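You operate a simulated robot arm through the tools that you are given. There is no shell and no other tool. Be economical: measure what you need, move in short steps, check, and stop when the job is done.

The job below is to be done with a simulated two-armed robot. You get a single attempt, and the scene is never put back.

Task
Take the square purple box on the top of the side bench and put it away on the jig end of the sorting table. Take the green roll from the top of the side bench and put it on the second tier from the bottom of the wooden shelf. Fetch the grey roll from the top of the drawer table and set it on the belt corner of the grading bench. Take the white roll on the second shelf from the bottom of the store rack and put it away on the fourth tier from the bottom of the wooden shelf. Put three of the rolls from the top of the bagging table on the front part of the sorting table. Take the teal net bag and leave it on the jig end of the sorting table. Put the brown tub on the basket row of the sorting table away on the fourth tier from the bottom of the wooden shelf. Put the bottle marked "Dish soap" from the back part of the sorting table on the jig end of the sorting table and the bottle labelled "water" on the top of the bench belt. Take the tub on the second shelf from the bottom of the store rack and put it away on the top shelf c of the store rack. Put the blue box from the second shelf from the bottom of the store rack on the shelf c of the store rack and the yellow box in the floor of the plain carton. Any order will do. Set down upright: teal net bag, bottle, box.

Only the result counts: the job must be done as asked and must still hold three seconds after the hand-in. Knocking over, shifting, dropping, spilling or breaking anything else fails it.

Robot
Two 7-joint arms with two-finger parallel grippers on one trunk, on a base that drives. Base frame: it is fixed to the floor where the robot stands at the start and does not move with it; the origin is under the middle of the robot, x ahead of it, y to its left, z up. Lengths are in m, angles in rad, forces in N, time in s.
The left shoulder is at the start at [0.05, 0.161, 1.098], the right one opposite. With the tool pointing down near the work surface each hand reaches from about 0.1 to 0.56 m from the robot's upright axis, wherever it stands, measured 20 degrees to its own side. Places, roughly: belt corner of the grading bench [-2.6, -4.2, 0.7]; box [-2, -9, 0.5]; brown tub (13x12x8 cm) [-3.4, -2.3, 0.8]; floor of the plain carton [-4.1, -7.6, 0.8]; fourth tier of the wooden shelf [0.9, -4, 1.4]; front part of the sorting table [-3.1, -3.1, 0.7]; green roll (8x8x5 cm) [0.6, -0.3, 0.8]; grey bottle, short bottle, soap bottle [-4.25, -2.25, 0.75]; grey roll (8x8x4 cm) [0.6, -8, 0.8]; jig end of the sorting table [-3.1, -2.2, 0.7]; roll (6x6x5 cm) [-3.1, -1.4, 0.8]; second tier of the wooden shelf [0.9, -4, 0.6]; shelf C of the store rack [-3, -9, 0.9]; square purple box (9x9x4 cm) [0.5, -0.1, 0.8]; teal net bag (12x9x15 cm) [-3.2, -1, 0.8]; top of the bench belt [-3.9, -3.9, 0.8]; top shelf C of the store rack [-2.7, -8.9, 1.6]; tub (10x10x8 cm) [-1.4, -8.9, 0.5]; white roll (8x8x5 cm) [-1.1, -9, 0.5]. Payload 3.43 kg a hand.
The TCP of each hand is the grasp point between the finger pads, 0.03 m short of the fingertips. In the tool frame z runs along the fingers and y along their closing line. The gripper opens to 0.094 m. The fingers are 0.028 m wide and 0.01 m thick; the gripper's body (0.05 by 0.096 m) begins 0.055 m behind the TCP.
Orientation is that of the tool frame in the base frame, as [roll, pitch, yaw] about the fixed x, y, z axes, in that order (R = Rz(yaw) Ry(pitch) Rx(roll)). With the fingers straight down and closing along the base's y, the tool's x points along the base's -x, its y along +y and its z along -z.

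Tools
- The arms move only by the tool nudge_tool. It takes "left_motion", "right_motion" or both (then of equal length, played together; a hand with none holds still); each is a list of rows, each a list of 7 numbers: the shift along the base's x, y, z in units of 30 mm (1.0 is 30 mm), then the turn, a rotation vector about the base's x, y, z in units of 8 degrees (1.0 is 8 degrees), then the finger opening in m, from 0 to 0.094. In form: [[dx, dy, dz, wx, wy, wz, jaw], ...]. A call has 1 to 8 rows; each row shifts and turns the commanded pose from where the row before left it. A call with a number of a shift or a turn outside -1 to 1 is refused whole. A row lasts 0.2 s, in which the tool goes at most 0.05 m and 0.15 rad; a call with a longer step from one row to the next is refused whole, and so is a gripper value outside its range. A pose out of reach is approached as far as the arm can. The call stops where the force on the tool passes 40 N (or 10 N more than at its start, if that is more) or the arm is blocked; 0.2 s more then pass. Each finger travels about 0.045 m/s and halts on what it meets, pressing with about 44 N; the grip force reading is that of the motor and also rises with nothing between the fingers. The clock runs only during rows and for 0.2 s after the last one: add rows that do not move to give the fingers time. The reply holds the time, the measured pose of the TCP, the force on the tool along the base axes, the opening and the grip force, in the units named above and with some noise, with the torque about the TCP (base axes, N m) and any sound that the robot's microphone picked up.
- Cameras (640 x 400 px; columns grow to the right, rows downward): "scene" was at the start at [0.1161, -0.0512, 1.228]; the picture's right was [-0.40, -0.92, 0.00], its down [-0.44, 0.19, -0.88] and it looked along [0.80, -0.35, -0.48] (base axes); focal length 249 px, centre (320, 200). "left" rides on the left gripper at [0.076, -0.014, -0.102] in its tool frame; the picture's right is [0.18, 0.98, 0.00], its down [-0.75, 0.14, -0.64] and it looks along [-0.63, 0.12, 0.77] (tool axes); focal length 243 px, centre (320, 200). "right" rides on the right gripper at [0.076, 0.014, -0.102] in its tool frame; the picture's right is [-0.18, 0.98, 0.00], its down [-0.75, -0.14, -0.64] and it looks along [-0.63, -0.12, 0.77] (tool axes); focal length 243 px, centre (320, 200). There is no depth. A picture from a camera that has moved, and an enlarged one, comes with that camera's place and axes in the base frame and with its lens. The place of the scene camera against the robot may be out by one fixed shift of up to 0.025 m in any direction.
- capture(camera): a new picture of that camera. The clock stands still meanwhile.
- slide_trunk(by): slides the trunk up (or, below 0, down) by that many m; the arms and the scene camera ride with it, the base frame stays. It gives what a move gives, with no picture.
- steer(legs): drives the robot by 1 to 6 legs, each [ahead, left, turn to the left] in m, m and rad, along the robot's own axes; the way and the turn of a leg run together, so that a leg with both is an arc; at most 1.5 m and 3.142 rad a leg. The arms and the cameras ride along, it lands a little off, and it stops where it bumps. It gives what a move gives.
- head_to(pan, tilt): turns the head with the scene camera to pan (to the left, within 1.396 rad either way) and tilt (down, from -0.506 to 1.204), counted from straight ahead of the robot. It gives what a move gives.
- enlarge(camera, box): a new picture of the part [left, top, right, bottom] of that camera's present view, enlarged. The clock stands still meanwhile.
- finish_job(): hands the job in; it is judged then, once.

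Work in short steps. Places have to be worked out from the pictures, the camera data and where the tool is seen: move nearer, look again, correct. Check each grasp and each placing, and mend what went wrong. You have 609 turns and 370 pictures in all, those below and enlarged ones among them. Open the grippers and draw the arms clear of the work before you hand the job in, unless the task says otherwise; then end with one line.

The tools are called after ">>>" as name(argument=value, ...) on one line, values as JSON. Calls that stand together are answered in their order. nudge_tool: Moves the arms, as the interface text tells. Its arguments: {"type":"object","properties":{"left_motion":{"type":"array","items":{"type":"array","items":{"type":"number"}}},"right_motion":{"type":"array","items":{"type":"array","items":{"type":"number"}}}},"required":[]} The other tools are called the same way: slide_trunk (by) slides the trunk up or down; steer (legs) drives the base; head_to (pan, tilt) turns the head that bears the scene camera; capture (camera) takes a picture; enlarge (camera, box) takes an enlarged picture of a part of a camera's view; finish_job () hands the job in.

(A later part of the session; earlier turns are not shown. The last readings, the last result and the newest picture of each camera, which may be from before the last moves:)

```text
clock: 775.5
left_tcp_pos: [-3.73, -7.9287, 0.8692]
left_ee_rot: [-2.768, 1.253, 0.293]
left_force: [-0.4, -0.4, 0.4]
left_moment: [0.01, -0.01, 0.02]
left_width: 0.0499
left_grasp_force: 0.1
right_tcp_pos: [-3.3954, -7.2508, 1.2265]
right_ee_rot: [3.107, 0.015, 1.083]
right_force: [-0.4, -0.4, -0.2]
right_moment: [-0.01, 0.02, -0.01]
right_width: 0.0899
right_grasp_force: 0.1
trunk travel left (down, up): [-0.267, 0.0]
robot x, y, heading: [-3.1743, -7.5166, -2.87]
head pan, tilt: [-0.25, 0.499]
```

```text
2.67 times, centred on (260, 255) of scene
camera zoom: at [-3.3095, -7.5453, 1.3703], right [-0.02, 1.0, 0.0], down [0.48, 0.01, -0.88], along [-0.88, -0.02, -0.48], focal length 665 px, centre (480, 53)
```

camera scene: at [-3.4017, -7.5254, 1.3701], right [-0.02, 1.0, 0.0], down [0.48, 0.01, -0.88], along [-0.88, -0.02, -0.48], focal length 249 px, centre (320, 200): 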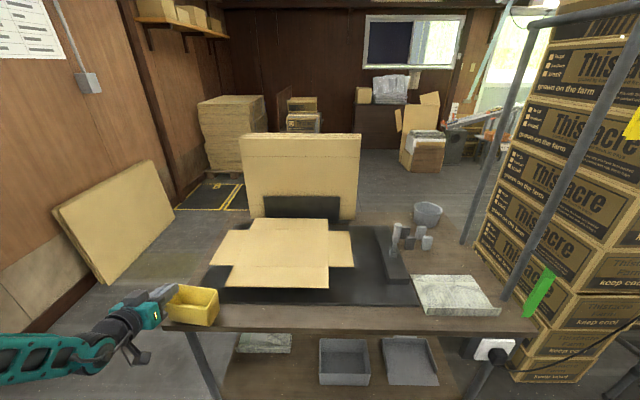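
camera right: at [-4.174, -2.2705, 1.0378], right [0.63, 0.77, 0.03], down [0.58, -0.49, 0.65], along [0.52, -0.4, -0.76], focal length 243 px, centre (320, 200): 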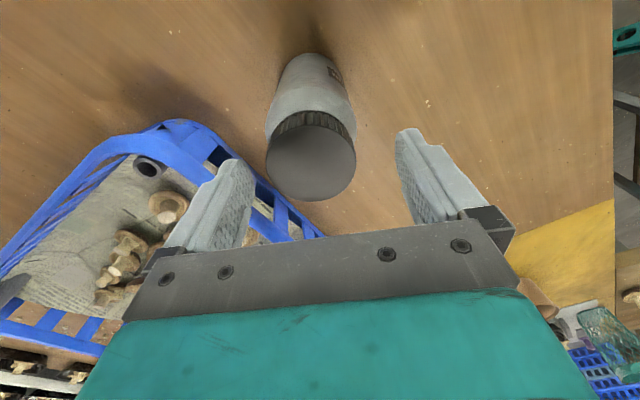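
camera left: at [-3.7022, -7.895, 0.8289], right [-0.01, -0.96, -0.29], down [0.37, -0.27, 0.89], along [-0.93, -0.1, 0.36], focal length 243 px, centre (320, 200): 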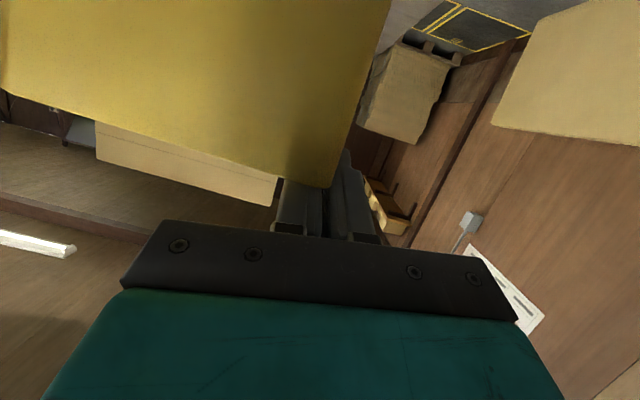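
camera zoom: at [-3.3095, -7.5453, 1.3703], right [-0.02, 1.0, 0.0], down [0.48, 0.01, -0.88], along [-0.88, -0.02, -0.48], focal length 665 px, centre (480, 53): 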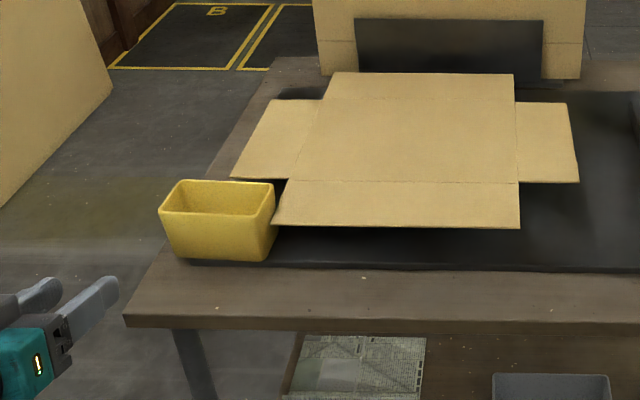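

The yellow box stands at the mat's corner. I back off, square up, turn the left hand to vertical and lower the trunk for a top grip.

>>> steer(legs=[[-0.25, 0, -0.27]])

>>> nudge_tool(left_motion=[[0.5, 0, 0.5, 0, -1, 0, 0.06], [0.5, 0, 0.5, 0, -1, 0, 0.06], [0.3, 0, 0.5, 0, -1, 0, 0.06], [0, 0, 0.5, 0, -1, 0, 0.06], [0, 0, 0.5, 0, -1, 0, 0.06], [0, 0, 0.5, 0, -1, 0, 0.06], [0, 0, 0.5, 0, -1, 0, 0.06], [0, 0, 0.5, 0, -1, 0, 0.06]])

>>> nudge_tool(left_motion=[[0, 0, 0.5, 0, -1, 0, 0.06], [0, 0, 0.5, 0, 0, 0, 0.06]])

```text
clock: 777.3
left_tcp_pos: [-3.5704, -7.7308, 0.8692]
left_ee_rot: [-2.77, 1.25, 0.017]
left_force: [-0.1, -0.4, 0.1]
left_moment: [0.0, 0.0, 0.0]
left_width: 0.0498
left_grasp_force: 0.1
right_tcp_pos: [-3.0661, -7.1669, 1.2257]
right_ee_rot: [3.108, 0.013, 0.809]
right_force: [0.5, -0.4, 0.8]
right_moment: [0.02, 0.04, -0.01]
right_width: 0.0897
right_grasp_force: 0.0
trunk travel left (down, up): [-0.267, 0.0]
robot x, y, heading: [-2.9262, -7.4831, 3.14]
head pan, tilt: [-0.25, 0.499]
```

```text
clock: 779.1
left_tcp_pos: [-3.537, -7.7332, 0.987]
left_ee_rot: [-2.786, 0.132, 0.004]
left_force: [-0.8, -0.8, 0.1]
left_moment: [0.02, -0.03, -0.04]
left_width: 0.0599
left_grasp_force: 0.1
left hand out of reach, approached as far as the arm can: row 1
right_tcp_pos: [-3.0668, -7.1673, 1.2279]
right_ee_rot: [3.107, 0.015, 0.811]
right_force: [0.8, -0.2, -0.3]
right_moment: [0.06, 0.0, -0.03]
right_width: 0.0901
right_grasp_force: 0.1
trunk travel left (down, up): [-0.267, 0.0]
robot x, y, heading: [-2.9285, -7.4841, 3.137]
head pan, tilt: [-0.25, 0.499]
```

```text
clock: 779.7
left_tcp_pos: [-3.537, -7.7349, 1.019]
left_ee_rot: [-2.788, -0.007, 0.005]
left_force: [0.4, -0.2, -0.3]
left_moment: [-0.04, 0.05, -0.01]
left_width: 0.06
left_grasp_force: 0.0
right_tcp_pos: [-3.0669, -7.1677, 1.2285]
right_ee_rot: [3.107, 0.015, 0.808]
right_force: [-0.3, -0.7, 0.9]
right_moment: [0.03, 0.02, 0.0]
right_width: 0.0901
right_grasp_force: 0.1
trunk travel left (down, up): [-0.267, 0.0]
robot x, y, heading: [-2.9231, -7.4849, 3.142]
head pan, tilt: [-0.25, 0.499]
```

I level the remaining 20° roll, lower the trunk, raise the hand a bit, and drive over the box.

>>> nudge_tool(left_motion=[[0, 0, 0.7, -1, 0, 0, 0.06], [0, 0, 0.7, -1, 0, 0, 0.06], [0, 0, 0.7, -0.53, 0, 0, 0.06], [0, 0, 0.7, 0, 0, 0, 0.06]])

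>>> slide_trunk(by=-0.15)

>>> steer(legs=[[0.375, 0.195, 0]])

>>> capture(camera="left")

```text
clock: 780.7
left_tcp_pos: [-3.5352, -7.7348, 1.1024]
left_ee_rot: [-3.14, -0.003, 0.006]
left_force: [0.5, 0.8, -0.7]
left_moment: [-0.01, 0.02, 0.02]
left_width: 0.0599
left_grasp_force: 0.1
right_tcp_pos: [-3.0677, -7.1665, 1.2276]
right_ee_rot: [3.107, 0.013, 0.81]
right_force: [0.2, 0.7, 0.5]
right_moment: [0.02, -0.01, -0.03]
right_width: 0.0897
right_grasp_force: 0.1
trunk travel left (down, up): [-0.267, 0.0]
robot x, y, heading: [-2.9242, -7.4815, 3.137]
head pan, tilt: [-0.25, 0.499]
```

```text
clock: 782.5
left_tcp_pos: [-3.536, -7.735, 0.9509]
left_ee_rot: [-3.139, -0.005, 0.008]
left_force: [-0.5, -0.2, 0.2]
left_moment: [-0.01, 0.01, 0.01]
left_width: 0.0599
left_grasp_force: 0.1
right_tcp_pos: [-3.067, -7.1675, 1.0779]
right_ee_rot: [3.105, 0.015, 0.811]
right_force: [0.0, -0.7, 0.0]
right_moment: [0.01, 0.0, -0.03]
right_width: 0.0899
right_grasp_force: 0.0
trunk travel left (down, up): [-0.117, 0.15]
robot x, y, heading: [-2.9242, -7.4828, 3.144]
head pan, tilt: [-0.25, 0.499]
```

```text
clock: 785.0
left_tcp_pos: [-3.909, -7.9297, 0.9526]
left_ee_rot: [-3.14, -0.003, 0.008]
left_force: [-0.5, 0.1, 0.1]
left_moment: [-0.01, 0.02, -0.01]
left_width: 0.0601
left_grasp_force: 0.1
right_tcp_pos: [-3.4399, -7.3625, 1.0779]
right_ee_rot: [3.108, 0.011, 0.81]
right_force: [-1.6, 0.7, -0.4]
right_moment: [-0.01, 0.01, -0.04]
right_width: 0.0899
right_grasp_force: 0.0
trunk travel left (down, up): [-0.117, 0.15]
robot x, y, heading: [-3.2982, -7.6776, 3.144]
head pan, tilt: [-0.25, 0.499]
```

```text
161 pictures are left
camera left: at [-3.8325, -7.9145, 1.0541], right [0.19, -0.98, 0.0], down [-0.76, -0.15, 0.64], along [-0.63, -0.12, -0.77], focal length 243 px, centre (320, 200)
```

left: 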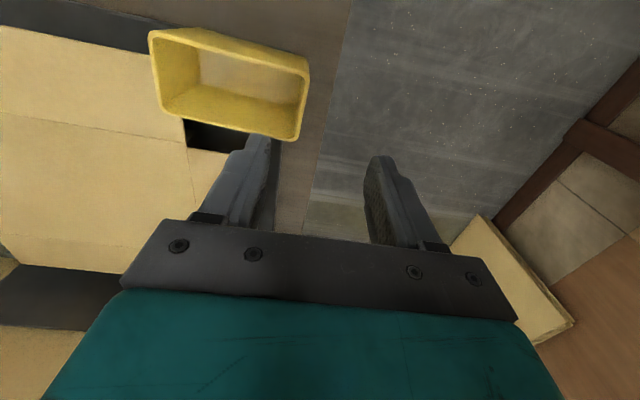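

The -y wall is at y≈-7.913, x≈-3.904. I align over it, lower to ~0.832 and close.

>>> nudge_tool(left_motion=[[0.15, 0.58, 0, 0, 0, 0, 0.05], [0, 0, -0.9, 0, 0, 0, 0.05], [0, 0, -0.9, 0, 0, 0, 0.05], [0, 0, -0.9, 0, 0, 0, 0.05], [0, 0, -0.8, 0, 0, 0, 0.05], [0, 0, -0.5, 0, 0, 0, 0.05], [0, 0, 0, 0, 0, 0, 0.05]])

>>> capture(camera="left")

```text
clock: 786.6
left_tcp_pos: [-3.9032, -7.91, 0.8309]
left_ee_rot: [-3.14, -0.005, 0.009]
left_force: [0.1, -0.3, -0.3]
left_moment: [0.01, 0.01, 0.01]
left_width: 0.0501
left_grasp_force: 0.0
right_tcp_pos: [-3.4393, -7.3617, 1.0771]
right_ee_rot: [3.108, 0.014, 0.808]
right_force: [0.3, -0.6, 0.3]
right_moment: [-0.02, 0.01, -0.04]
right_width: 0.0901
right_grasp_force: 0.0
trunk travel left (down, up): [-0.117, 0.15]
robot x, y, heading: [-3.2968, -7.6784, 3.14]
head pan, tilt: [-0.25, 0.499]
```

```text
160 pictures are left
camera left: at [-3.8272, -7.8958, 0.9338], right [0.19, -0.98, 0.0], down [-0.75, -0.15, 0.64], along [-0.63, -0.12, -0.77], focal length 243 px, centre (320, 200)
```

left: 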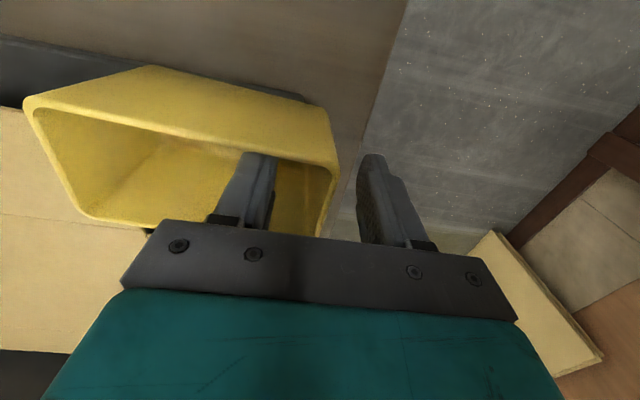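

Straddling the wall well. I close and lift the box.

>>> nudge_tool(left_motion=[[0, 0, 0, 0, 0, 0, 0], [0, 0, 0, 0, 0, 0, 0], [0, 0, 0, 0, 0, 0, 0], [0, 0, 0, 0, 0, 0, 0], [0, 0, 0.6, 0, 0, 0, 0], [0, 0, 0.8, 0, 0, 0, 0], [0, 0, 0.8, 0, 0, 0, 0], [0, 0, 0.8, 0, 0, 0, 0]])

>>> head_to(pan=0.1, tilt=0.6)

>>> capture(camera="scene")

>>> capture(camera="left")

```text
clock: 788.4
left_tcp_pos: [-3.903, -7.9122, 0.9207]
left_ee_rot: [-3.14, -0.003, 0.008]
left_force: [0.3, -0.2, -0.2]
left_moment: [-0.03, 0.01, -0.01]
left_width: 0.0073
left_grasp_force: 41.6
right_tcp_pos: [-3.4399, -7.3618, 1.0764]
right_ee_rot: [3.106, 0.015, 0.81]
right_force: [0.0, -0.6, -0.4]
right_moment: [-0.05, 0.05, 0.01]
right_width: 0.0899
right_grasp_force: 0.2
trunk travel left (down, up): [-0.117, 0.15]
robot x, y, heading: [-3.2941, -7.6792, 3.142]
head pan, tilt: [-0.25, 0.499]
```

```text
clock: 789.3
left_tcp_pos: [-3.9021, -7.9128, 0.92]
left_ee_rot: [-3.14, -0.003, 0.008]
left_force: [1.0, 0.2, -1.1]
left_moment: [-0.03, -0.01, -0.02]
left_width: 0.0076
left_grasp_force: 41.6
right_tcp_pos: [-3.44, -7.3603, 1.0767]
right_ee_rot: [3.105, 0.014, 0.81]
right_force: [0.5, -0.6, -0.1]
right_moment: [0.02, 0.0, 0.0]
right_width: 0.09
right_grasp_force: 0.2
trunk travel left (down, up): [-0.117, 0.15]
robot x, y, heading: [-3.3005, -7.6817, 3.141]
head pan, tilt: [0.099, 0.6]
```

```text
159 pictures are left
camera scene: at [-3.4323, -7.7017, 1.2111], right [-0.1, 1.0, 0.0], down [0.56, 0.06, -0.83], along [-0.82, -0.08, -0.56], focal length 249 px, centre (320, 200)
```

scene: 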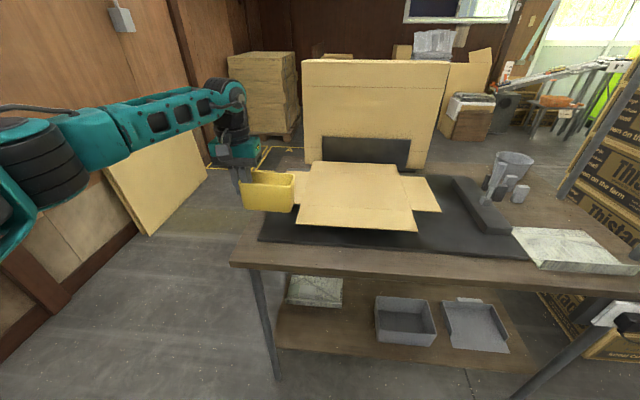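

```text
158 pictures are left
camera left: at [-3.8269, -7.8979, 1.0229], right [0.19, -0.98, 0.0], down [-0.76, -0.15, 0.64], along [-0.63, -0.12, -0.77], focal length 243 px, centre (320, 200)
```

left: 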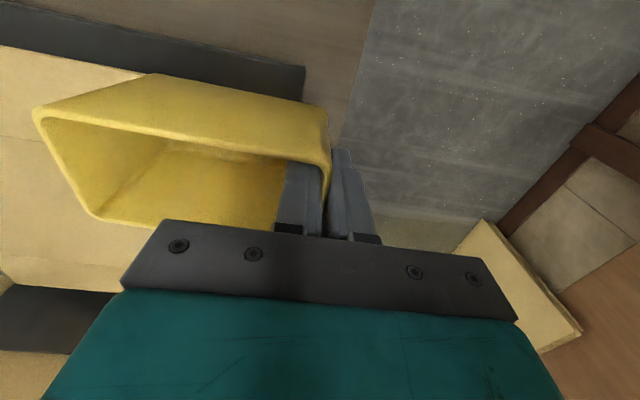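

The box is level in the grip. I carry it over the carton's floor centre (≈(-4.10, -7.66)).

>>> steer(legs=[[0.14, -0.195, 0]])

>>> nudge_tool(left_motion=[[-0.95, 0, 0, 0, 0, 0, 0], [-0.95, 0, 0, 0, 0, 0, 0], [0, 0, 0, 0, 0, 0, 0]])

>>> capture(camera="left")

>>> capture(camera="scene")

```text
clock: 791.1
left_tcp_pos: [-4.046, -7.7162, 0.9213]
left_ee_rot: [-3.139, -0.003, 0.008]
left_force: [-0.6, 0.8, -1.1]
left_moment: [-0.06, -0.01, 0.02]
left_width: 0.0076
left_grasp_force: 42.1
right_tcp_pos: [-3.5821, -7.167, 1.0768]
right_ee_rot: [3.107, 0.015, 0.81]
right_force: [0.4, 0.1, 0.5]
right_moment: [-0.01, -0.02, -0.04]
right_width: 0.0901
right_grasp_force: 0.1
trunk travel left (down, up): [-0.117, 0.15]
robot x, y, heading: [-3.4396, -7.4828, 3.142]
head pan, tilt: [0.099, 0.6]
```

```text
clock: 791.9
left_tcp_pos: [-4.0846, -7.7156, 0.921]
left_ee_rot: [-3.14, -0.005, 0.008]
left_force: [-0.2, 1.0, -0.4]
left_moment: [-0.05, 0.03, 0.0]
left_width: 0.0076
left_grasp_force: 41.9
left hand out of reach, approached as far as the arm can: row 2
right_tcp_pos: [-3.5814, -7.1653, 1.0769]
right_ee_rot: [3.106, 0.014, 0.811]
right_force: [0.6, 1.0, 0.8]
right_moment: [-0.04, -0.02, -0.01]
right_width: 0.0901
right_grasp_force: 0.1
trunk travel left (down, up): [-0.117, 0.15]
robot x, y, heading: [-3.4389, -7.4865, 3.142]
head pan, tilt: [0.099, 0.6]
```

```text
157 pictures are left
camera left: at [-4.0086, -7.701, 1.0239], right [0.19, -0.98, 0.0], down [-0.76, -0.15, 0.64], along [-0.63, -0.12, -0.77], focal length 243 px, centre (320, 200)
```

left: 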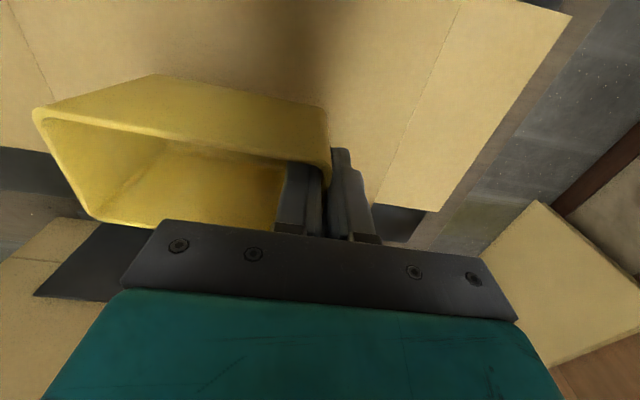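

```text
156 pictures are left
camera scene: at [-3.5748, -7.5058, 1.2111], right [-0.1, 1.0, 0.0], down [0.56, 0.06, -0.83], along [-0.82, -0.08, -0.56], focal length 249 px, centre (320, 200)
```

scene: 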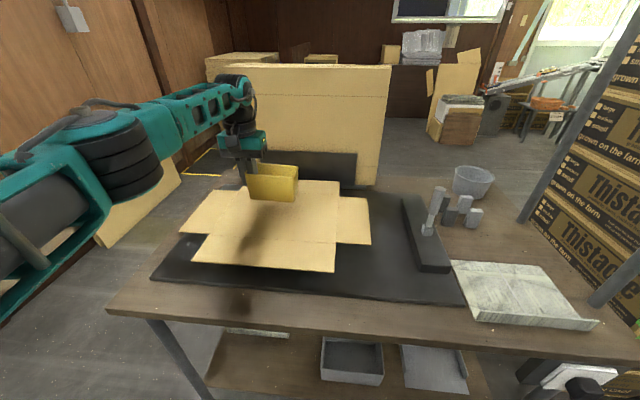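

The box is above the carton floor. I lower it to contact.

>>> nudge_tool(left_motion=[[0.2, 0, -0.6, 0, 0, 0, 0], [0, 0, -0.6, 0, 0, 0, 0], [0, 0, -0.4, 0, 0, 0, 0], [0, 0, -0.3, 0, 0, 0, 0], [0, 0, -0.3, 0, 0, 0, 0], [0, 0, -0.25, 0, 0, 0, 0], [0, 0, -0.25, 0, 0, 0, 0], [0, 0, -0.2, 0, 0, 0, 0]])

>>> capture(camera="scene")

```text
clock: 793.6
left_tcp_pos: [-4.0788, -7.7153, 0.8484]
left_ee_rot: [-3.133, 0.014, 0.008]
left_force: [3.8, -1.2, 16.4]
left_moment: [1.96, -0.26, -0.47]
left_width: 0.0083
left_grasp_force: 42.2
right_tcp_pos: [-3.5822, -7.1663, 1.0756]
right_ee_rot: [3.108, 0.012, 0.813]
right_force: [0.0, -0.8, -0.3]
right_moment: [0.01, 0.01, 0.0]
right_width: 0.0899
right_grasp_force: 0.0
trunk travel left (down, up): [-0.117, 0.15]
robot x, y, heading: [-3.4391, -7.4825, 3.141]
head pan, tilt: [0.099, 0.6]
stopped in row 8 (left hand): the force on the tool passed its limit (the readings are from after the stop); the commanded pose is now the measured one
```

```text
155 pictures are left
camera scene: at [-3.5732, -7.5062, 1.2108], right [-0.1, 1.0, 0.0], down [0.56, 0.06, -0.83], along [-0.82, -0.08, -0.56], focal length 249 px, centre (320, 200)
```

scene: 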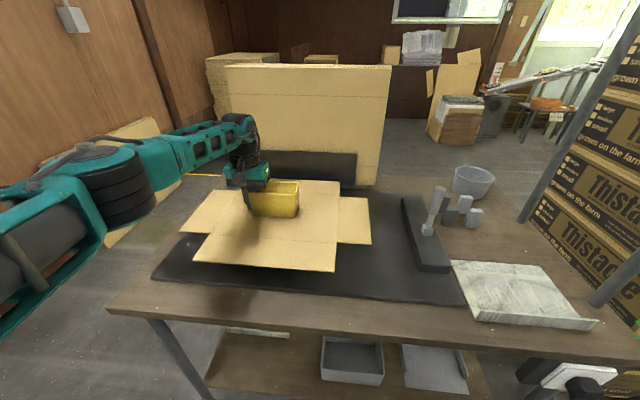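

It rests on the carton floor. I release and rise.

>>> nudge_tool(left_motion=[[0, 0, 0.05, 0, 0, 0, 0.04], [0, 0, 0, 0, 0, 0, 0.045], [0, 0, 0, 0, 0, 0, 0.045], [0, 0, 0.7, 0, 0, 0, 0.045], [0, 0, 0.9, 0, 0, 0, 0.045], [0, 0, 0.9, 0, 0, 0, 0.045], [0, 0, 0.9, 0, 0, 0, 0.045], [0, 0, 0.9, 0, 0, 0, 0.045]])

>>> capture(camera="left")

>>> capture(camera="scene")

```text
clock: 795.4
left_tcp_pos: [-4.081, -7.7163, 0.975]
left_ee_rot: [-3.135, 0.008, 0.012]
left_force: [-0.4, -0.4, -0.2]
left_moment: [-0.03, -0.05, -0.01]
left_width: 0.0452
left_grasp_force: 0.0
right_tcp_pos: [-3.5811, -7.1668, 1.0762]
right_ee_rot: [3.106, 0.014, 0.808]
right_force: [-0.8, -0.1, 0.5]
right_moment: [0.01, -0.02, -0.01]
right_width: 0.0901
right_grasp_force: 0.0
trunk travel left (down, up): [-0.117, 0.15]
robot x, y, heading: [-3.4403, -7.483, 3.139]
head pan, tilt: [0.099, 0.6]
```

```text
154 pictures are left
camera left: at [-4.0028, -7.7008, 1.077], right [0.19, -0.98, -0.01], down [-0.75, -0.15, 0.65], along [-0.64, -0.12, -0.76], focal length 243 px, centre (320, 200)
```

left: 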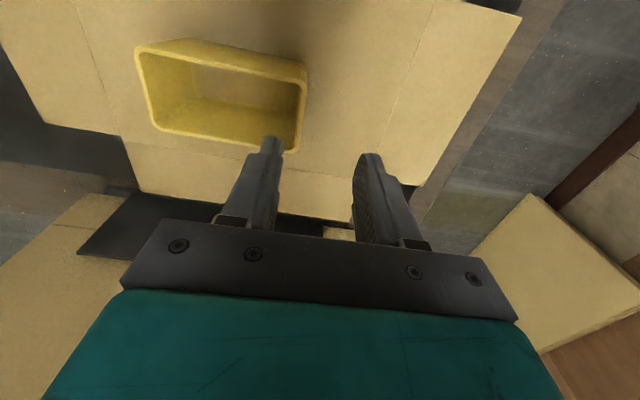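

```text
153 pictures are left
camera scene: at [-3.5745, -7.5059, 1.2111], right [-0.1, 1.0, 0.0], down [0.56, 0.06, -0.83], along [-0.82, -0.08, -0.56], focal length 249 px, centre (320, 200)
```

scene: 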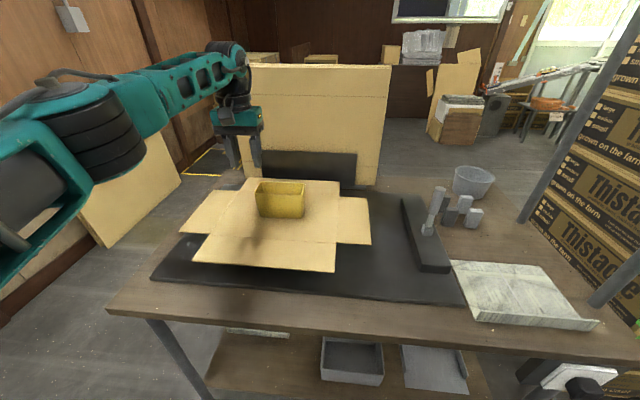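

The yellow box stands in the carton. Next the blue box: I back off, turn to heading ≈-1.24, go before the rack's bay B, and lower the trunk.

>>> nudge_tool(left_motion=[[0.9, 0, 0.5, 0, 0, 0, 0.05], [0.9, 0, 0, 0, 0, 0, 0.05], [0.9, 0, 0, 0, 0, 0, 0.05], [0.9, 0, 0, 0, 0, 0, 0.05]])

>>> steer(legs=[[-0.35, 0, 0], [0, 0, 1.904], [0.6, 0.55, 0]])

>>> slide_trunk(by=-0.115)

>>> nudge_tool(left_motion=[[0, 0, 0, 0, 0, -1, 0.05], [0, 0, 0, 0, 0, -1, 0.05], [0, 0, 0, 0, 0, -0.4, 0.05], [0, -0.5, -0.5, -1, 0, 0, 0.05], [0, -0.5, -0.5, -1, 0, 0, 0.05], [0, -0.5, -0.5, -1, 0, 0, 0.05], [0, -0.5, -0.5, -1, 0, 0, 0.05], [0, -0.5, -0.5, -1, 0, 0, 0.05]])

```text
clock: 796.4
left_tcp_pos: [-3.9725, -7.7157, 0.9893]
left_ee_rot: [-3.135, 0.009, 0.01]
left_force: [0.0, 0.0, -0.1]
left_moment: [0.02, -0.03, -0.01]
left_width: 0.05
left_grasp_force: 0.1
right_tcp_pos: [-3.5822, -7.1667, 1.0765]
right_ee_rot: [3.107, 0.013, 0.81]
right_force: [-0.3, 0.3, 0.3]
right_moment: [0.01, -0.03, 0.03]
right_width: 0.0899
right_grasp_force: 0.0
trunk travel left (down, up): [-0.117, 0.15]
robot x, y, heading: [-3.4386, -7.4812, 3.141]
head pan, tilt: [0.099, 0.6]
```

```text
clock: 807.3
left_tcp_pos: [-1.9224, -8.2398, 0.9892]
left_ee_rot: [-3.135, 0.008, 1.966]
left_force: [-0.5, -0.4, 0.2]
left_moment: [-0.03, -0.01, 0.0]
left_width: 0.0501
left_grasp_force: 0.0
right_tcp_pos: [-2.5795, -8.084, 1.0756]
right_ee_rot: [3.107, 0.015, 2.769]
right_force: [-0.6, 0.0, 0.0]
right_moment: [0.02, -0.03, 0.02]
right_width: 0.0899
right_grasp_force: 0.1
trunk travel left (down, up): [-0.117, 0.15]
robot x, y, heading: [-2.3372, -7.8332, -1.183]
head pan, tilt: [0.099, 0.6]
```

```text
clock: 808.8
left_tcp_pos: [-1.9232, -8.2394, 0.8738]
left_ee_rot: [-3.136, 0.009, 1.967]
left_force: [-0.2, 0.4, 0.3]
left_moment: [-0.05, -0.04, 0.02]
left_width: 0.05
left_grasp_force: 0.1
right_tcp_pos: [-2.5799, -8.0857, 0.9618]
right_ee_rot: [3.105, 0.014, 2.769]
right_force: [0.0, 0.7, -0.2]
right_moment: [-0.02, 0.02, 0.0]
right_width: 0.0898
right_grasp_force: 0.1
trunk travel left (down, up): [-0.002, 0.265]
robot x, y, heading: [-2.3396, -7.8345, -1.183]
head pan, tilt: [0.099, 0.6]
```

```text
clock: 810.6
left_tcp_pos: [-1.923, -8.3144, 0.7989]
left_ee_rot: [-3.084, 0.707, 1.652]
left_force: [-0.2, -0.2, 0.2]
left_moment: [0.01, 0.02, -0.01]
left_width: 0.0499
left_grasp_force: 0.0
right_tcp_pos: [-2.5797, -8.0852, 0.9622]
right_ee_rot: [3.106, 0.014, 2.768]
right_force: [-0.1, 0.8, -0.2]
right_moment: [-0.01, 0.02, 0.02]
right_width: 0.0902
right_grasp_force: 0.1
trunk travel left (down, up): [-0.002, 0.265]
robot x, y, heading: [-2.3381, -7.8314, -1.187]
head pan, tilt: [0.099, 0.6]
```

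Going well. I finish the tilt, extend and lower to z≈0.60.

>>> nudge_tool(left_motion=[[0, -0.9, -0.7, -1, 0, -0.3, 0.05], [0, -0.9, -0.7, -1, 0, -0.3, 0.05], [0, -0.9, -0.7, -1, 0, 0, 0.05], [0, -0.9, -0.7, -1, 0, 0, 0.05], [0, -0.7, -0.9, 0, 0, 0, 0.05], [0, -0.5, -0.9, 0, 0, 0, 0.05], [0, 0, -0.9, 0, 0, 0, 0.05], [0, 0, -0.9, 0, 0, 0, 0.05]])

>>> head_to(pan=-0.1, tilt=0.5)

>>> capture(camera="scene")

>>> capture(camera="left")

```text
clock: 812.4
left_tcp_pos: [-1.925, -8.461, 0.6263]
left_ee_rot: [-3.054, 1.263, 1.59]
left_force: [-0.8, -0.7, 0.3]
left_moment: [0.0, 0.01, 0.01]
left_width: 0.0499
left_grasp_force: 0.0
left hand out of reach, approached as far as the arm can: row 8
right_tcp_pos: [-2.58, -8.0849, 0.9614]
right_ee_rot: [3.108, 0.013, 2.768]
right_force: [0.7, -0.1, 0.0]
right_moment: [-0.01, -0.06, -0.03]
right_width: 0.09
right_grasp_force: 0.2
trunk travel left (down, up): [-0.002, 0.265]
robot x, y, heading: [-2.3396, -7.8335, -1.183]
head pan, tilt: [0.099, 0.6]
```

```text
clock: 813.1
left_tcp_pos: [-1.9243, -8.4591, 0.626]
left_ee_rot: [-3.057, 1.263, 1.589]
left_force: [-0.6, 0.1, 0.1]
left_moment: [0.03, 0.01, 0.01]
left_width: 0.05
left_grasp_force: 0.0
right_tcp_pos: [-2.581, -8.0852, 0.9626]
right_ee_rot: [3.108, 0.013, 2.769]
right_force: [-0.1, -0.2, 0.8]
right_moment: [0.01, 0.0, 0.0]
right_width: 0.09
right_grasp_force: 0.0
trunk travel left (down, up): [-0.002, 0.265]
robot x, y, heading: [-2.3419, -7.8333, -1.187]
head pan, tilt: [-0.099, 0.499]
```

```text
152 pictures are left
camera scene: at [-2.3074, -7.9737, 1.1052], right [-0.96, -0.28, 0.0], down [-0.14, 0.46, -0.88], along [0.25, -0.84, -0.48], focal length 249 px, centre (320, 200)
```

scene: 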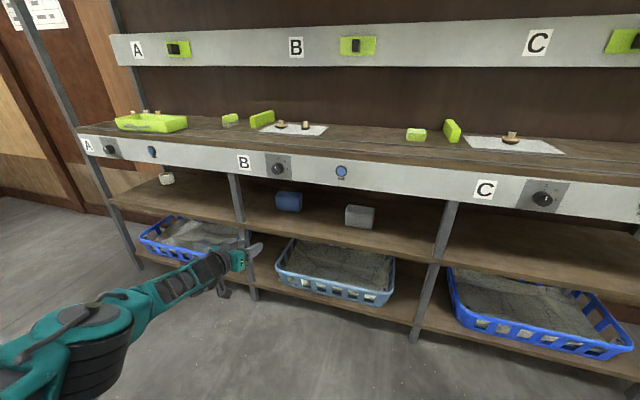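

```text
151 pictures are left
camera left: at [-1.932, -8.338, 0.5855], right [0.98, -0.01, -0.2], down [0.19, 0.37, 0.91], along [0.07, -0.93, 0.37], focal length 243 px, centre (320, 200)
```

left: 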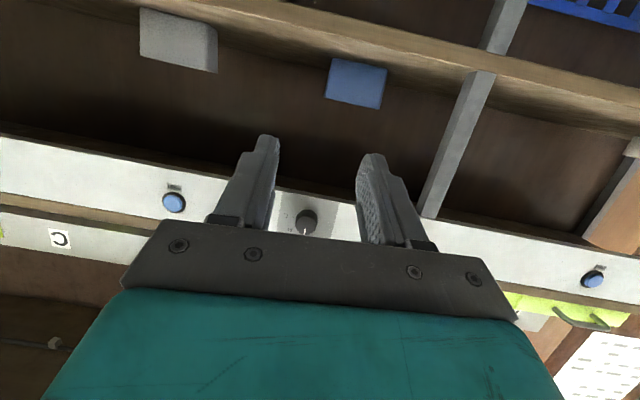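

Blue box: x -1.923…-1.81, rim z≈0.575. I'll grip its -x wall (x≈-1.921). I draw in slightly to get lower, then drive in to just before it.

>>> nudge_tool(left_motion=[[0.05, 0.8, -0.3, 0, 0, 0, 0.05], [0.05, 0.8, -0.4, 0, 0, 0, 0.05], [0, 0, 0, 0, 0, 0, 0.05]])

>>> steer(legs=[[0.37, -0.15, 0]])

>>> capture(camera="left")

```text
clock: 813.9
left_tcp_pos: [-1.9195, -8.4092, 0.6053]
left_ee_rot: [-3.056, 1.264, 1.591]
left_force: [0.1, -0.6, 1.5]
left_moment: [0.0, 0.01, -0.04]
left_width: 0.0499
left_grasp_force: 0.1
right_tcp_pos: [-2.579, -8.0841, 0.9625]
right_ee_rot: [3.106, 0.013, 2.767]
right_force: [0.0, 0.1, 0.2]
right_moment: [-0.01, 0.02, 0.02]
right_width: 0.0898
right_grasp_force: 0.1
trunk travel left (down, up): [-0.002, 0.265]
robot x, y, heading: [-2.3452, -7.8331, -1.182]
head pan, tilt: [-0.099, 0.499]
```

```text
clock: 816.4
left_tcp_pos: [-1.9213, -8.8128, 0.6058]
left_ee_rot: [-3.055, 1.261, 1.588]
left_force: [0.8, 0.2, -0.2]
left_moment: [0.0, -0.01, -0.04]
left_width: 0.0499
left_grasp_force: 0.1
right_tcp_pos: [-2.5796, -8.4867, 0.9618]
right_ee_rot: [3.107, 0.014, 2.763]
right_force: [0.5, -0.3, -0.7]
right_moment: [0.03, 0.0, 0.05]
right_width: 0.09
right_grasp_force: 0.1
trunk travel left (down, up): [-0.002, 0.265]
robot x, y, heading: [-2.338, -8.2362, -1.192]
head pan, tilt: [-0.099, 0.499]
```

```text
150 pictures are left
camera left: at [-1.9283, -8.6914, 0.5639], right [0.98, -0.01, -0.2], down [0.19, 0.37, 0.91], along [0.07, -0.93, 0.37], focal length 243 px, centre (320, 200)
```

left: 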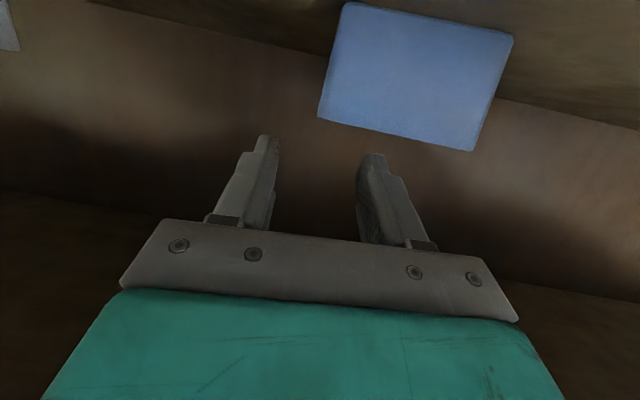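

Front rim corner ≈(-1.926, -8.903, 0.576). I shift 4 mm, advance 12 cm, lower and close on the wall.

>>> nudge_tool(left_motion=[[-0.13, 0, 0, 0, 0, 0, 0.05], [0, 0, 0, 0, 0, 0, 0.05]])

>>> steer(legs=[[0.11, -0.044, 0]])

>>> nudge_tool(left_motion=[[0, 0, -0.25, 0, 0, 0, 0.05], [0, 0, -0.25, 0, 0, 0, 0.05], [0, 0, -0.25, 0, 0, 0, 0.05], [0, 0, 0, 0, 0, 0, 0.05]])

>>> capture(camera="left")

```text
clock: 817.0
left_tcp_pos: [-1.9252, -8.8127, 0.6057]
left_ee_rot: [-3.056, 1.262, 1.586]
left_force: [-0.1, 1.3, 0.8]
left_moment: [0.03, -0.01, -0.01]
left_width: 0.0501
left_grasp_force: 0.1
right_tcp_pos: [-2.5803, -8.4853, 0.9614]
right_ee_rot: [3.107, 0.014, 2.764]
right_force: [0.5, -0.3, 0.1]
right_moment: [-0.01, 0.02, 0.02]
right_width: 0.0899
right_grasp_force: 0.1
trunk travel left (down, up): [-0.002, 0.265]
robot x, y, heading: [-2.3419, -8.2381, -1.186]
head pan, tilt: [-0.099, 0.499]
```

```text
clock: 818.2
left_tcp_pos: [-1.9239, -8.9316, 0.6051]
left_ee_rot: [-3.057, 1.261, 1.586]
left_force: [0.1, -0.6, 0.0]
left_moment: [-0.01, -0.04, 0.0]
left_width: 0.0501
left_grasp_force: 0.0
right_tcp_pos: [-2.5796, -8.6053, 0.9623]
right_ee_rot: [3.105, 0.015, 2.766]
right_force: [0.4, 0.6, 0.5]
right_moment: [0.01, 0.01, -0.02]
right_width: 0.0902
right_grasp_force: 0.1
trunk travel left (down, up): [-0.002, 0.265]
robot x, y, heading: [-2.3398, -8.3511, -1.19]
head pan, tilt: [-0.099, 0.499]
```

```text
clock: 819.2
left_tcp_pos: [-1.9231, -8.9347, 0.5906]
left_ee_rot: [-3.062, 1.277, 1.581]
left_force: [1.5, -1.7, 26.2]
left_moment: [-0.2, -0.65, -0.02]
left_width: 0.0503
left_grasp_force: 0.4
right_tcp_pos: [-2.5803, -8.6022, 0.9628]
right_ee_rot: [3.107, 0.015, 2.764]
right_force: [0.7, -0.4, 0.2]
right_moment: [-0.02, -0.01, 0.0]
right_width: 0.0899
right_grasp_force: 0.0
trunk travel left (down, up): [-0.002, 0.265]
robot x, y, heading: [-2.3397, -8.3557, -1.194]
head pan, tilt: [-0.099, 0.499]
```

```text
149 pictures are left
camera left: at [-1.9302, -8.8134, 0.5476], right [0.98, -0.01, -0.2], down [0.19, 0.39, 0.9], along [0.07, -0.92, 0.38], focal length 243 px, centre (320, 200)
```

left: 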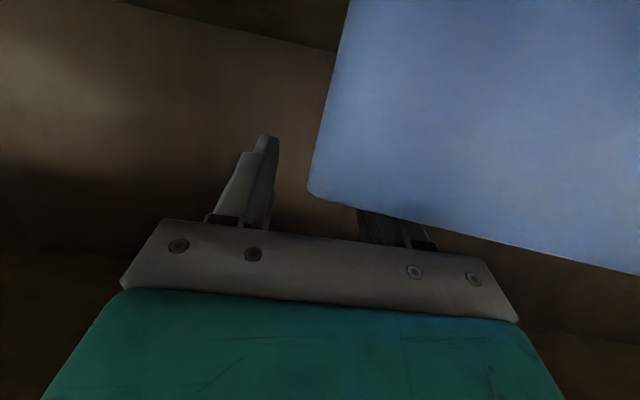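

The inner fingertip rests on the back rim. I raise slightly, back off 1.3 cm and lower again, then close.

>>> nudge_tool(left_motion=[[0, 0, 0.4, 0, 0, 0, 0.05], [0, 0.45, 0, 0, 0, 0, 0.05], [0, 0, -0.3, 0, 0, 0, 0.05], [0, 0, -0.25, 0, 0, 0, 0.05], [0, 0, 0, 0, 0, 0, 0.05]])

```text
clock: 820.4
left_tcp_pos: [-1.9219, -8.9236, 0.5898]
left_ee_rot: [-3.066, 1.286, 1.578]
left_force: [0.8, -2.6, 33.3]
left_moment: [-0.36, -0.8, -0.11]
left_width: 0.0504
left_grasp_force: 0.8
right_tcp_pos: [-2.5803, -8.6036, 0.9627]
right_ee_rot: [3.108, 0.017, 2.765]
right_force: [-0.6, 0.0, 0.2]
right_moment: [0.01, -0.01, 0.01]
right_width: 0.0899
right_grasp_force: 0.1
trunk travel left (down, up): [-0.002, 0.265]
robot x, y, heading: [-2.3417, -8.354, -1.19]
head pan, tilt: [-0.099, 0.499]
```

The back rim seems to be nearer (≈-8.935). I raise, back off 3 cm more and lower again.

>>> nudge_tool(left_motion=[[0, 0, 0.45, 0, 0, 0, 0.05], [0, 0.5, 0, 0, 0, 0, 0.05], [0, 0.5, 0, 0, 0, 0, 0.05], [0, 0, -0.3, 0, 0, 0, 0.05], [0, 0, -0.3, 0, 0, 0, 0.05], [0, 0, -0.2, 0, 0, 0, 0.05], [0, 0, 0, 0, 0, 0, 0.05]])

>>> capture(camera="left")

```text
clock: 821.8
left_tcp_pos: [-1.9221, -8.8982, 0.59]
left_ee_rot: [-3.055, 1.308, 1.584]
left_force: [0.4, -0.7, 10.8]
left_moment: [0.08, -0.33, -0.04]
left_width: 0.0494
left_grasp_force: 0.1
right_tcp_pos: [-2.579, -8.6039, 0.9607]
right_ee_rot: [3.107, 0.014, 2.764]
right_force: [0.1, -0.1, 0.5]
right_moment: [-0.01, 0.01, -0.01]
right_width: 0.0903
right_grasp_force: 0.0
trunk travel left (down, up): [-0.002, 0.265]
robot x, y, heading: [-2.3385, -8.3528, -1.187]
head pan, tilt: [-0.099, 0.499]
stopped in row 6 (left hand): the force on the tool passed its limit (the readings are from after the stop); the commanded pose is now the measured one
```

```text
148 pictures are left
camera left: at [-1.9294, -8.779, 0.5432], right [0.98, -0.02, -0.2], down [0.19, 0.41, 0.89], along [0.06, -0.91, 0.41], focal length 243 px, centre (320, 200)
```

left: 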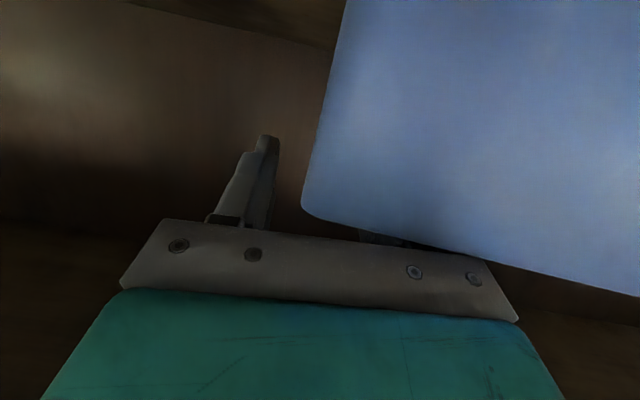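

The box front now seems nearer than thought. I raise slightly and back out 10 cm to look again.

>>> nudge_tool(left_motion=[[0, 0, 0.5, 0, 0, 0, 0.05], [0, 0, 0.2, 0.35, 0, 0, 0.05]])

>>> steer(legs=[[-0.1, 0.04, 0]])

>>> capture(camera="left")

```text
clock: 822.4
left_tcp_pos: [-1.9228, -8.8973, 0.6065]
left_ee_rot: [-3.056, 1.248, 1.583]
left_force: [0.6, -0.2, 0.7]
left_moment: [-0.02, 0.03, -0.01]
left_width: 0.0499
left_grasp_force: 0.1
right_tcp_pos: [-2.5792, -8.6055, 0.9609]
right_ee_rot: [3.108, 0.015, 2.765]
right_force: [0.6, -0.7, -0.1]
right_moment: [0.0, 0.01, 0.01]
right_width: 0.0899
right_grasp_force: 0.1
trunk travel left (down, up): [-0.002, 0.265]
robot x, y, heading: [-2.3406, -8.3549, -1.187]
head pan, tilt: [-0.099, 0.499]
```

```text
clock: 823.6
left_tcp_pos: [-1.9224, -8.7904, 0.6065]
left_ee_rot: [-3.057, 1.249, 1.587]
left_force: [0.4, 0.0, 0.0]
left_moment: [0.02, 0.03, 0.0]
left_width: 0.05
left_grasp_force: 0.0
right_tcp_pos: [-2.5784, -8.4978, 0.9619]
right_ee_rot: [3.106, 0.016, 2.763]
right_force: [-0.2, -0.1, -0.1]
right_moment: [-0.03, -0.01, 0.02]
right_width: 0.0901
right_grasp_force: 0.0
trunk travel left (down, up): [-0.002, 0.265]
robot x, y, heading: [-2.3391, -8.245, -1.189]
head pan, tilt: [-0.099, 0.499]
```

```text
147 pictures are left
camera left: at [-1.9299, -8.6679, 0.5665], right [0.98, -0.01, -0.2], down [0.19, 0.36, 0.91], along [0.07, -0.93, 0.35], focal length 243 px, centre (320, 200)
```

left: 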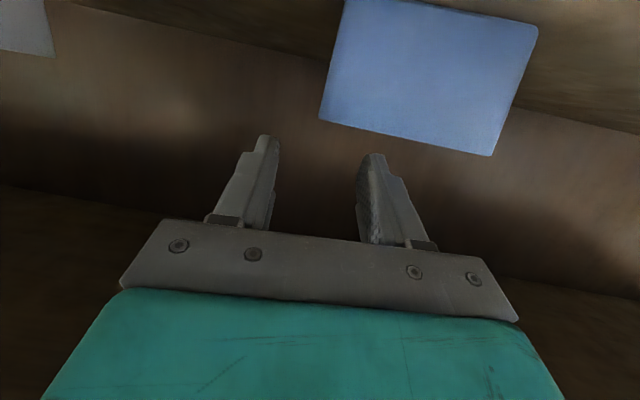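

The box was dragged ~4 cm forward; its front is now at y≈-8.83, wall x≈-1.928. I advance only 7 cm this time, lower and close.

>>> nudge_tool(left_motion=[[-0.17, 0, 0, 0, 0, 0, 0.05], [0, 0, 0, 0, 0, 0, 0.05]])

>>> steer(legs=[[0.066, -0.027, 0]])

>>> nudge_tool(left_motion=[[0, 0, -0.25, 0, 0, 0, 0.05], [0, 0, -0.25, 0, 0, 0, 0.05], [0, 0, -0.25, 0, 0, 0, 0.05], [0, 0, 0, 0, 0, 0, 0.05]])

>>> capture(camera="left")

```text
clock: 824.2
left_tcp_pos: [-1.9284, -8.7898, 0.6057]
left_ee_rot: [-3.055, 1.251, 1.587]
left_force: [-0.6, -0.1, 0.3]
left_moment: [-0.01, 0.02, 0.04]
left_width: 0.0498
left_grasp_force: 0.1
right_tcp_pos: [-2.5787, -8.4977, 0.9618]
right_ee_rot: [3.107, 0.014, 2.765]
right_force: [0.9, 0.7, 0.5]
right_moment: [-0.01, 0.01, 0.02]
right_width: 0.0901
right_grasp_force: 0.1
trunk travel left (down, up): [-0.002, 0.265]
robot x, y, heading: [-2.3383, -8.2447, -1.188]
head pan, tilt: [-0.099, 0.499]
```

```text
clock: 825.2
left_tcp_pos: [-1.9267, -8.8609, 0.606]
left_ee_rot: [-3.054, 1.25, 1.587]
left_force: [-0.3, -0.2, 0.3]
left_moment: [0.03, 0.01, 0.0]
left_width: 0.05
left_grasp_force: 0.0
right_tcp_pos: [-2.5781, -8.5688, 0.9621]
right_ee_rot: [3.107, 0.013, 2.766]
right_force: [0.0, 0.1, -0.4]
right_moment: [0.01, -0.01, 0.02]
right_width: 0.0898
right_grasp_force: 0.0
trunk travel left (down, up): [-0.002, 0.265]
robot x, y, heading: [-2.3385, -8.3188, -1.186]
head pan, tilt: [-0.099, 0.499]
```

```text
clock: 826.2
left_tcp_pos: [-1.9269, -8.8607, 0.5842]
left_ee_rot: [-3.055, 1.25, 1.587]
left_force: [-0.4, 0.0, 0.0]
left_moment: [0.02, 0.0, 0.0]
left_width: 0.0503
left_grasp_force: 0.0
right_tcp_pos: [-2.5783, -8.5699, 0.9621]
right_ee_rot: [3.106, 0.012, 2.765]
right_force: [-0.8, -0.2, -0.5]
right_moment: [0.03, -0.03, 0.01]
right_width: 0.09
right_grasp_force: 0.0
trunk travel left (down, up): [-0.002, 0.265]
robot x, y, heading: [-2.3359, -8.3194, -1.182]
head pan, tilt: [-0.099, 0.499]
```

```text
146 pictures are left
camera left: at [-1.935, -8.7379, 0.5445], right [0.98, -0.01, -0.2], down [0.19, 0.36, 0.91], along [0.07, -0.93, 0.35], focal length 243 px, centre (320, 200)
```

left: 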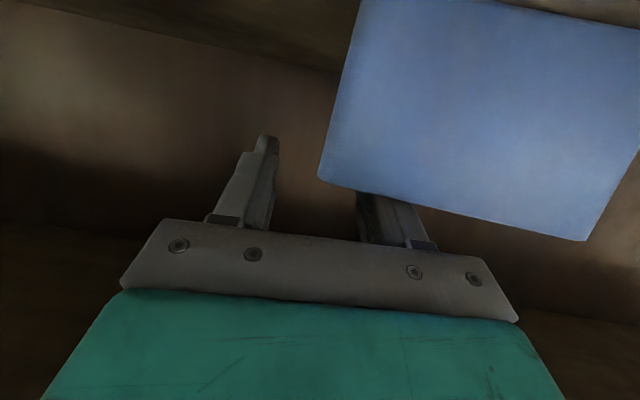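

No contact and the inner finger is inside. I lower 6 mm more and close, then lift slightly.

>>> nudge_tool(left_motion=[[0, 0, -0.2, 0, 0, 0, 0.05], [0, 0, 0, 0, 0, 0, 0.0], [0, 0, 0, 0, 0, 0, 0.0], [0, 0, 0, 0, 0, 0, 0.0], [0, 0, 0, 0, 0, 0, 0.0], [0, 0, 0.3, 0, 0, 0, 0.0], [0, 0, 0.3, 0, 0, 0, 0.0]])

>>> capture(camera="left")

```text
clock: 827.8
left_tcp_pos: [-1.9283, -8.86, 0.5949]
left_ee_rot: [-3.056, 1.243, 1.589]
left_force: [0.9, -0.7, 0.0]
left_moment: [0.0, 0.06, -0.03]
left_width: 0.0072
left_grasp_force: 41.3
right_tcp_pos: [-2.5775, -8.5686, 0.9623]
right_ee_rot: [3.106, 0.014, 2.766]
right_force: [-0.6, 0.1, -0.5]
right_moment: [-0.02, 0.01, 0.02]
right_width: 0.0902
right_grasp_force: 0.0
trunk travel left (down, up): [-0.002, 0.265]
robot x, y, heading: [-2.3372, -8.3176, -1.184]
head pan, tilt: [-0.099, 0.499]
```

```text
145 pictures are left
camera left: at [-1.935, -8.7367, 0.5543], right [0.98, 0.0, -0.2], down [0.19, 0.35, 0.92], along [0.07, -0.94, 0.35], focal length 243 px, centre (320, 200)
```

left: 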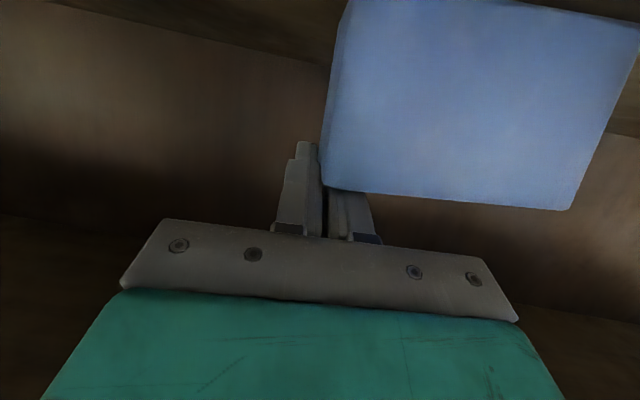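

Gripped. I pull it straight out, raise the trunk, back away and turn to the packing table as before.

>>> steer(legs=[[-0.37, 0.15, 0]])

>>> slide_trunk(by=0.265)

>>> steer(legs=[[-0.32, 0.13, 0], [0, 0, -1.66]])

>>> head_to(pan=-0.25, tilt=0.5)

>>> capture(camera="scene")

```text
clock: 830.3
left_tcp_pos: [-1.9332, -8.4635, 0.596]
left_ee_rot: [-3.054, 1.25, 1.581]
left_force: [0.1, -0.5, 0.1]
left_moment: [0.01, 0.02, -0.03]
left_width: 0.007
left_grasp_force: 41.6
right_tcp_pos: [-2.5809, -8.1679, 0.9623]
right_ee_rot: [3.107, 0.012, 2.76]
right_force: [0.1, 0.2, 0.3]
right_moment: [0.02, 0.02, 0.03]
right_width: 0.0898
right_grasp_force: 0.1
trunk travel left (down, up): [-0.002, 0.265]
robot x, y, heading: [-2.343, -7.9198, -1.193]
head pan, tilt: [-0.099, 0.499]
```

```text
clock: 833.0
left_tcp_pos: [-1.9333, -8.4645, 0.8612]
left_ee_rot: [-3.054, 1.248, 1.583]
left_force: [-0.3, 0.4, -1.1]
left_moment: [0.0, 0.05, 0.02]
left_width: 0.0071
left_grasp_force: 41.5
right_tcp_pos: [-2.5814, -8.1682, 1.2271]
right_ee_rot: [3.107, 0.014, 2.759]
right_force: [-0.1, -0.6, -0.3]
right_moment: [-0.02, -0.03, 0.01]
right_width: 0.0902
right_grasp_force: 0.0
trunk travel left (down, up): [-0.267, 0.0]
robot x, y, heading: [-2.3391, -7.9171, -1.196]
head pan, tilt: [-0.099, 0.499]
```

```text
clock: 839.3
left_tcp_pos: [-2.9273, -7.9121, 0.8617]
left_ee_rot: [-3.055, 1.25, -0.112]
left_force: [0.3, -0.7, -1.0]
left_moment: [0.0, -0.03, 0.02]
left_width: 0.0074
left_grasp_force: 41.5
right_tcp_pos: [-2.5556, -7.3041, 1.2271]
right_ee_rot: [3.108, 0.016, 1.066]
right_force: [-0.2, -1.0, 0.0]
right_moment: [-0.02, 0.04, 0.02]
right_width: 0.0904
right_grasp_force: 0.1
trunk travel left (down, up): [-0.267, 0.0]
robot x, y, heading: [-2.3337, -7.572, -2.886]
head pan, tilt: [-0.099, 0.499]
```

```text
clock: 840.0
left_tcp_pos: [-2.9284, -7.9131, 0.8615]
left_ee_rot: [-3.054, 1.247, -0.111]
left_force: [-0.6, -0.1, -0.4]
left_moment: [0.04, 0.01, 0.0]
left_width: 0.0074
left_grasp_force: 41.2
right_tcp_pos: [-2.556, -7.3048, 1.2271]
right_ee_rot: [3.108, 0.012, 1.067]
right_force: [-0.1, 0.2, 0.1]
right_moment: [-0.03, 0.01, -0.03]
right_width: 0.0899
right_grasp_force: 0.2
trunk travel left (down, up): [-0.267, 0.0]
robot x, y, heading: [-2.3409, -7.575, -2.887]
head pan, tilt: [-0.25, 0.499]
```

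```text
144 pictures are left
camera scene: at [-2.474, -7.6004, 1.3702], right [-0.01, 1.0, 0.0], down [0.48, 0.0, -0.88], along [-0.88, -0.01, -0.48], focal length 249 px, centre (320, 200)
```

scene: 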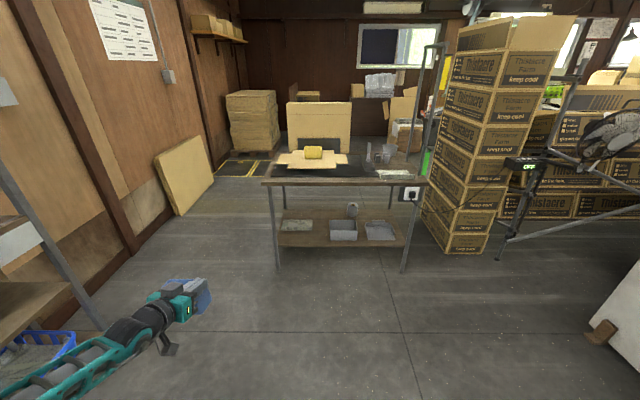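

I enlarge to check how the blue box sits in the grip.

>>> enlarge(camera="scene", box=[100, 240, 260, 360])

>>> capture(camera="left")

```text
3.33 times, centred on (180, 300) of scene
camera zoom: at [-2.474, -7.6004, 1.3702], right [-0.01, 1.0, 0.0], down [0.48, 0.0, -0.88], along [-0.88, -0.01, -0.48], focal length 831 px, centre (787, -133)
```

zoom: 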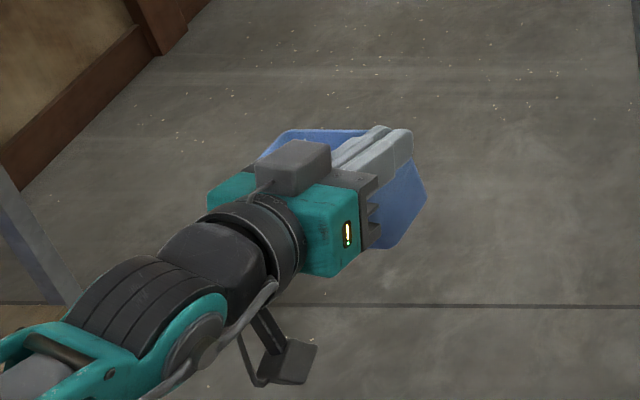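

```text
142 pictures are left
camera left: at [-2.8057, -7.9202, 0.8212], right [-0.13, -0.97, -0.2], down [0.33, -0.23, 0.91], along [-0.93, 0.05, 0.35], focal length 243 px, centre (320, 200)
```

left: 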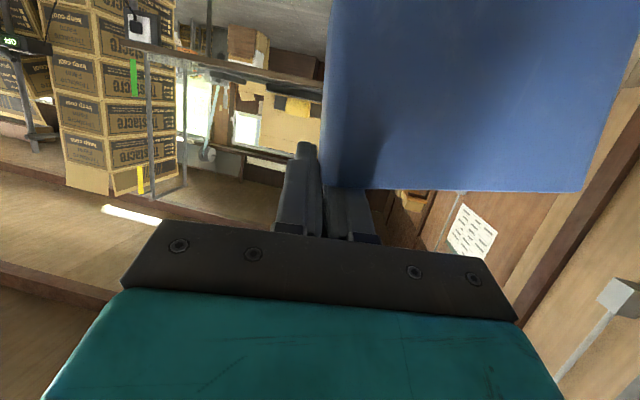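

The box sags ~11° to its left. I try to raise the arm a little while drawing it in.

>>> nudge_tool(left_motion=[[0.7, 0, 0.6, 0, 0, 0, 0], [0.7, 0, 0.6, 0, 0, 0, 0], [0.7, 0, 0.6, 0, 0, 0, 0]])

```text
clock: 840.8
left_tcp_pos: [-2.8656, -7.9133, 0.9151]
left_ee_rot: [-3.059, 1.25, -0.116]
left_force: [-0.3, 0.4, -0.1]
left_moment: [0.04, -0.02, 0.0]
left_width: 0.0074
left_grasp_force: 41.2
right_tcp_pos: [-2.5547, -7.3056, 1.2263]
right_ee_rot: [3.106, 0.013, 1.066]
right_force: [0.3, 0.0, -0.4]
right_moment: [-0.01, -0.01, 0.02]
right_width: 0.0902
right_grasp_force: 0.0
trunk travel left (down, up): [-0.267, 0.0]
robot x, y, heading: [-2.3343, -7.5732, -2.884]
head pan, tilt: [-0.25, 0.499]
```

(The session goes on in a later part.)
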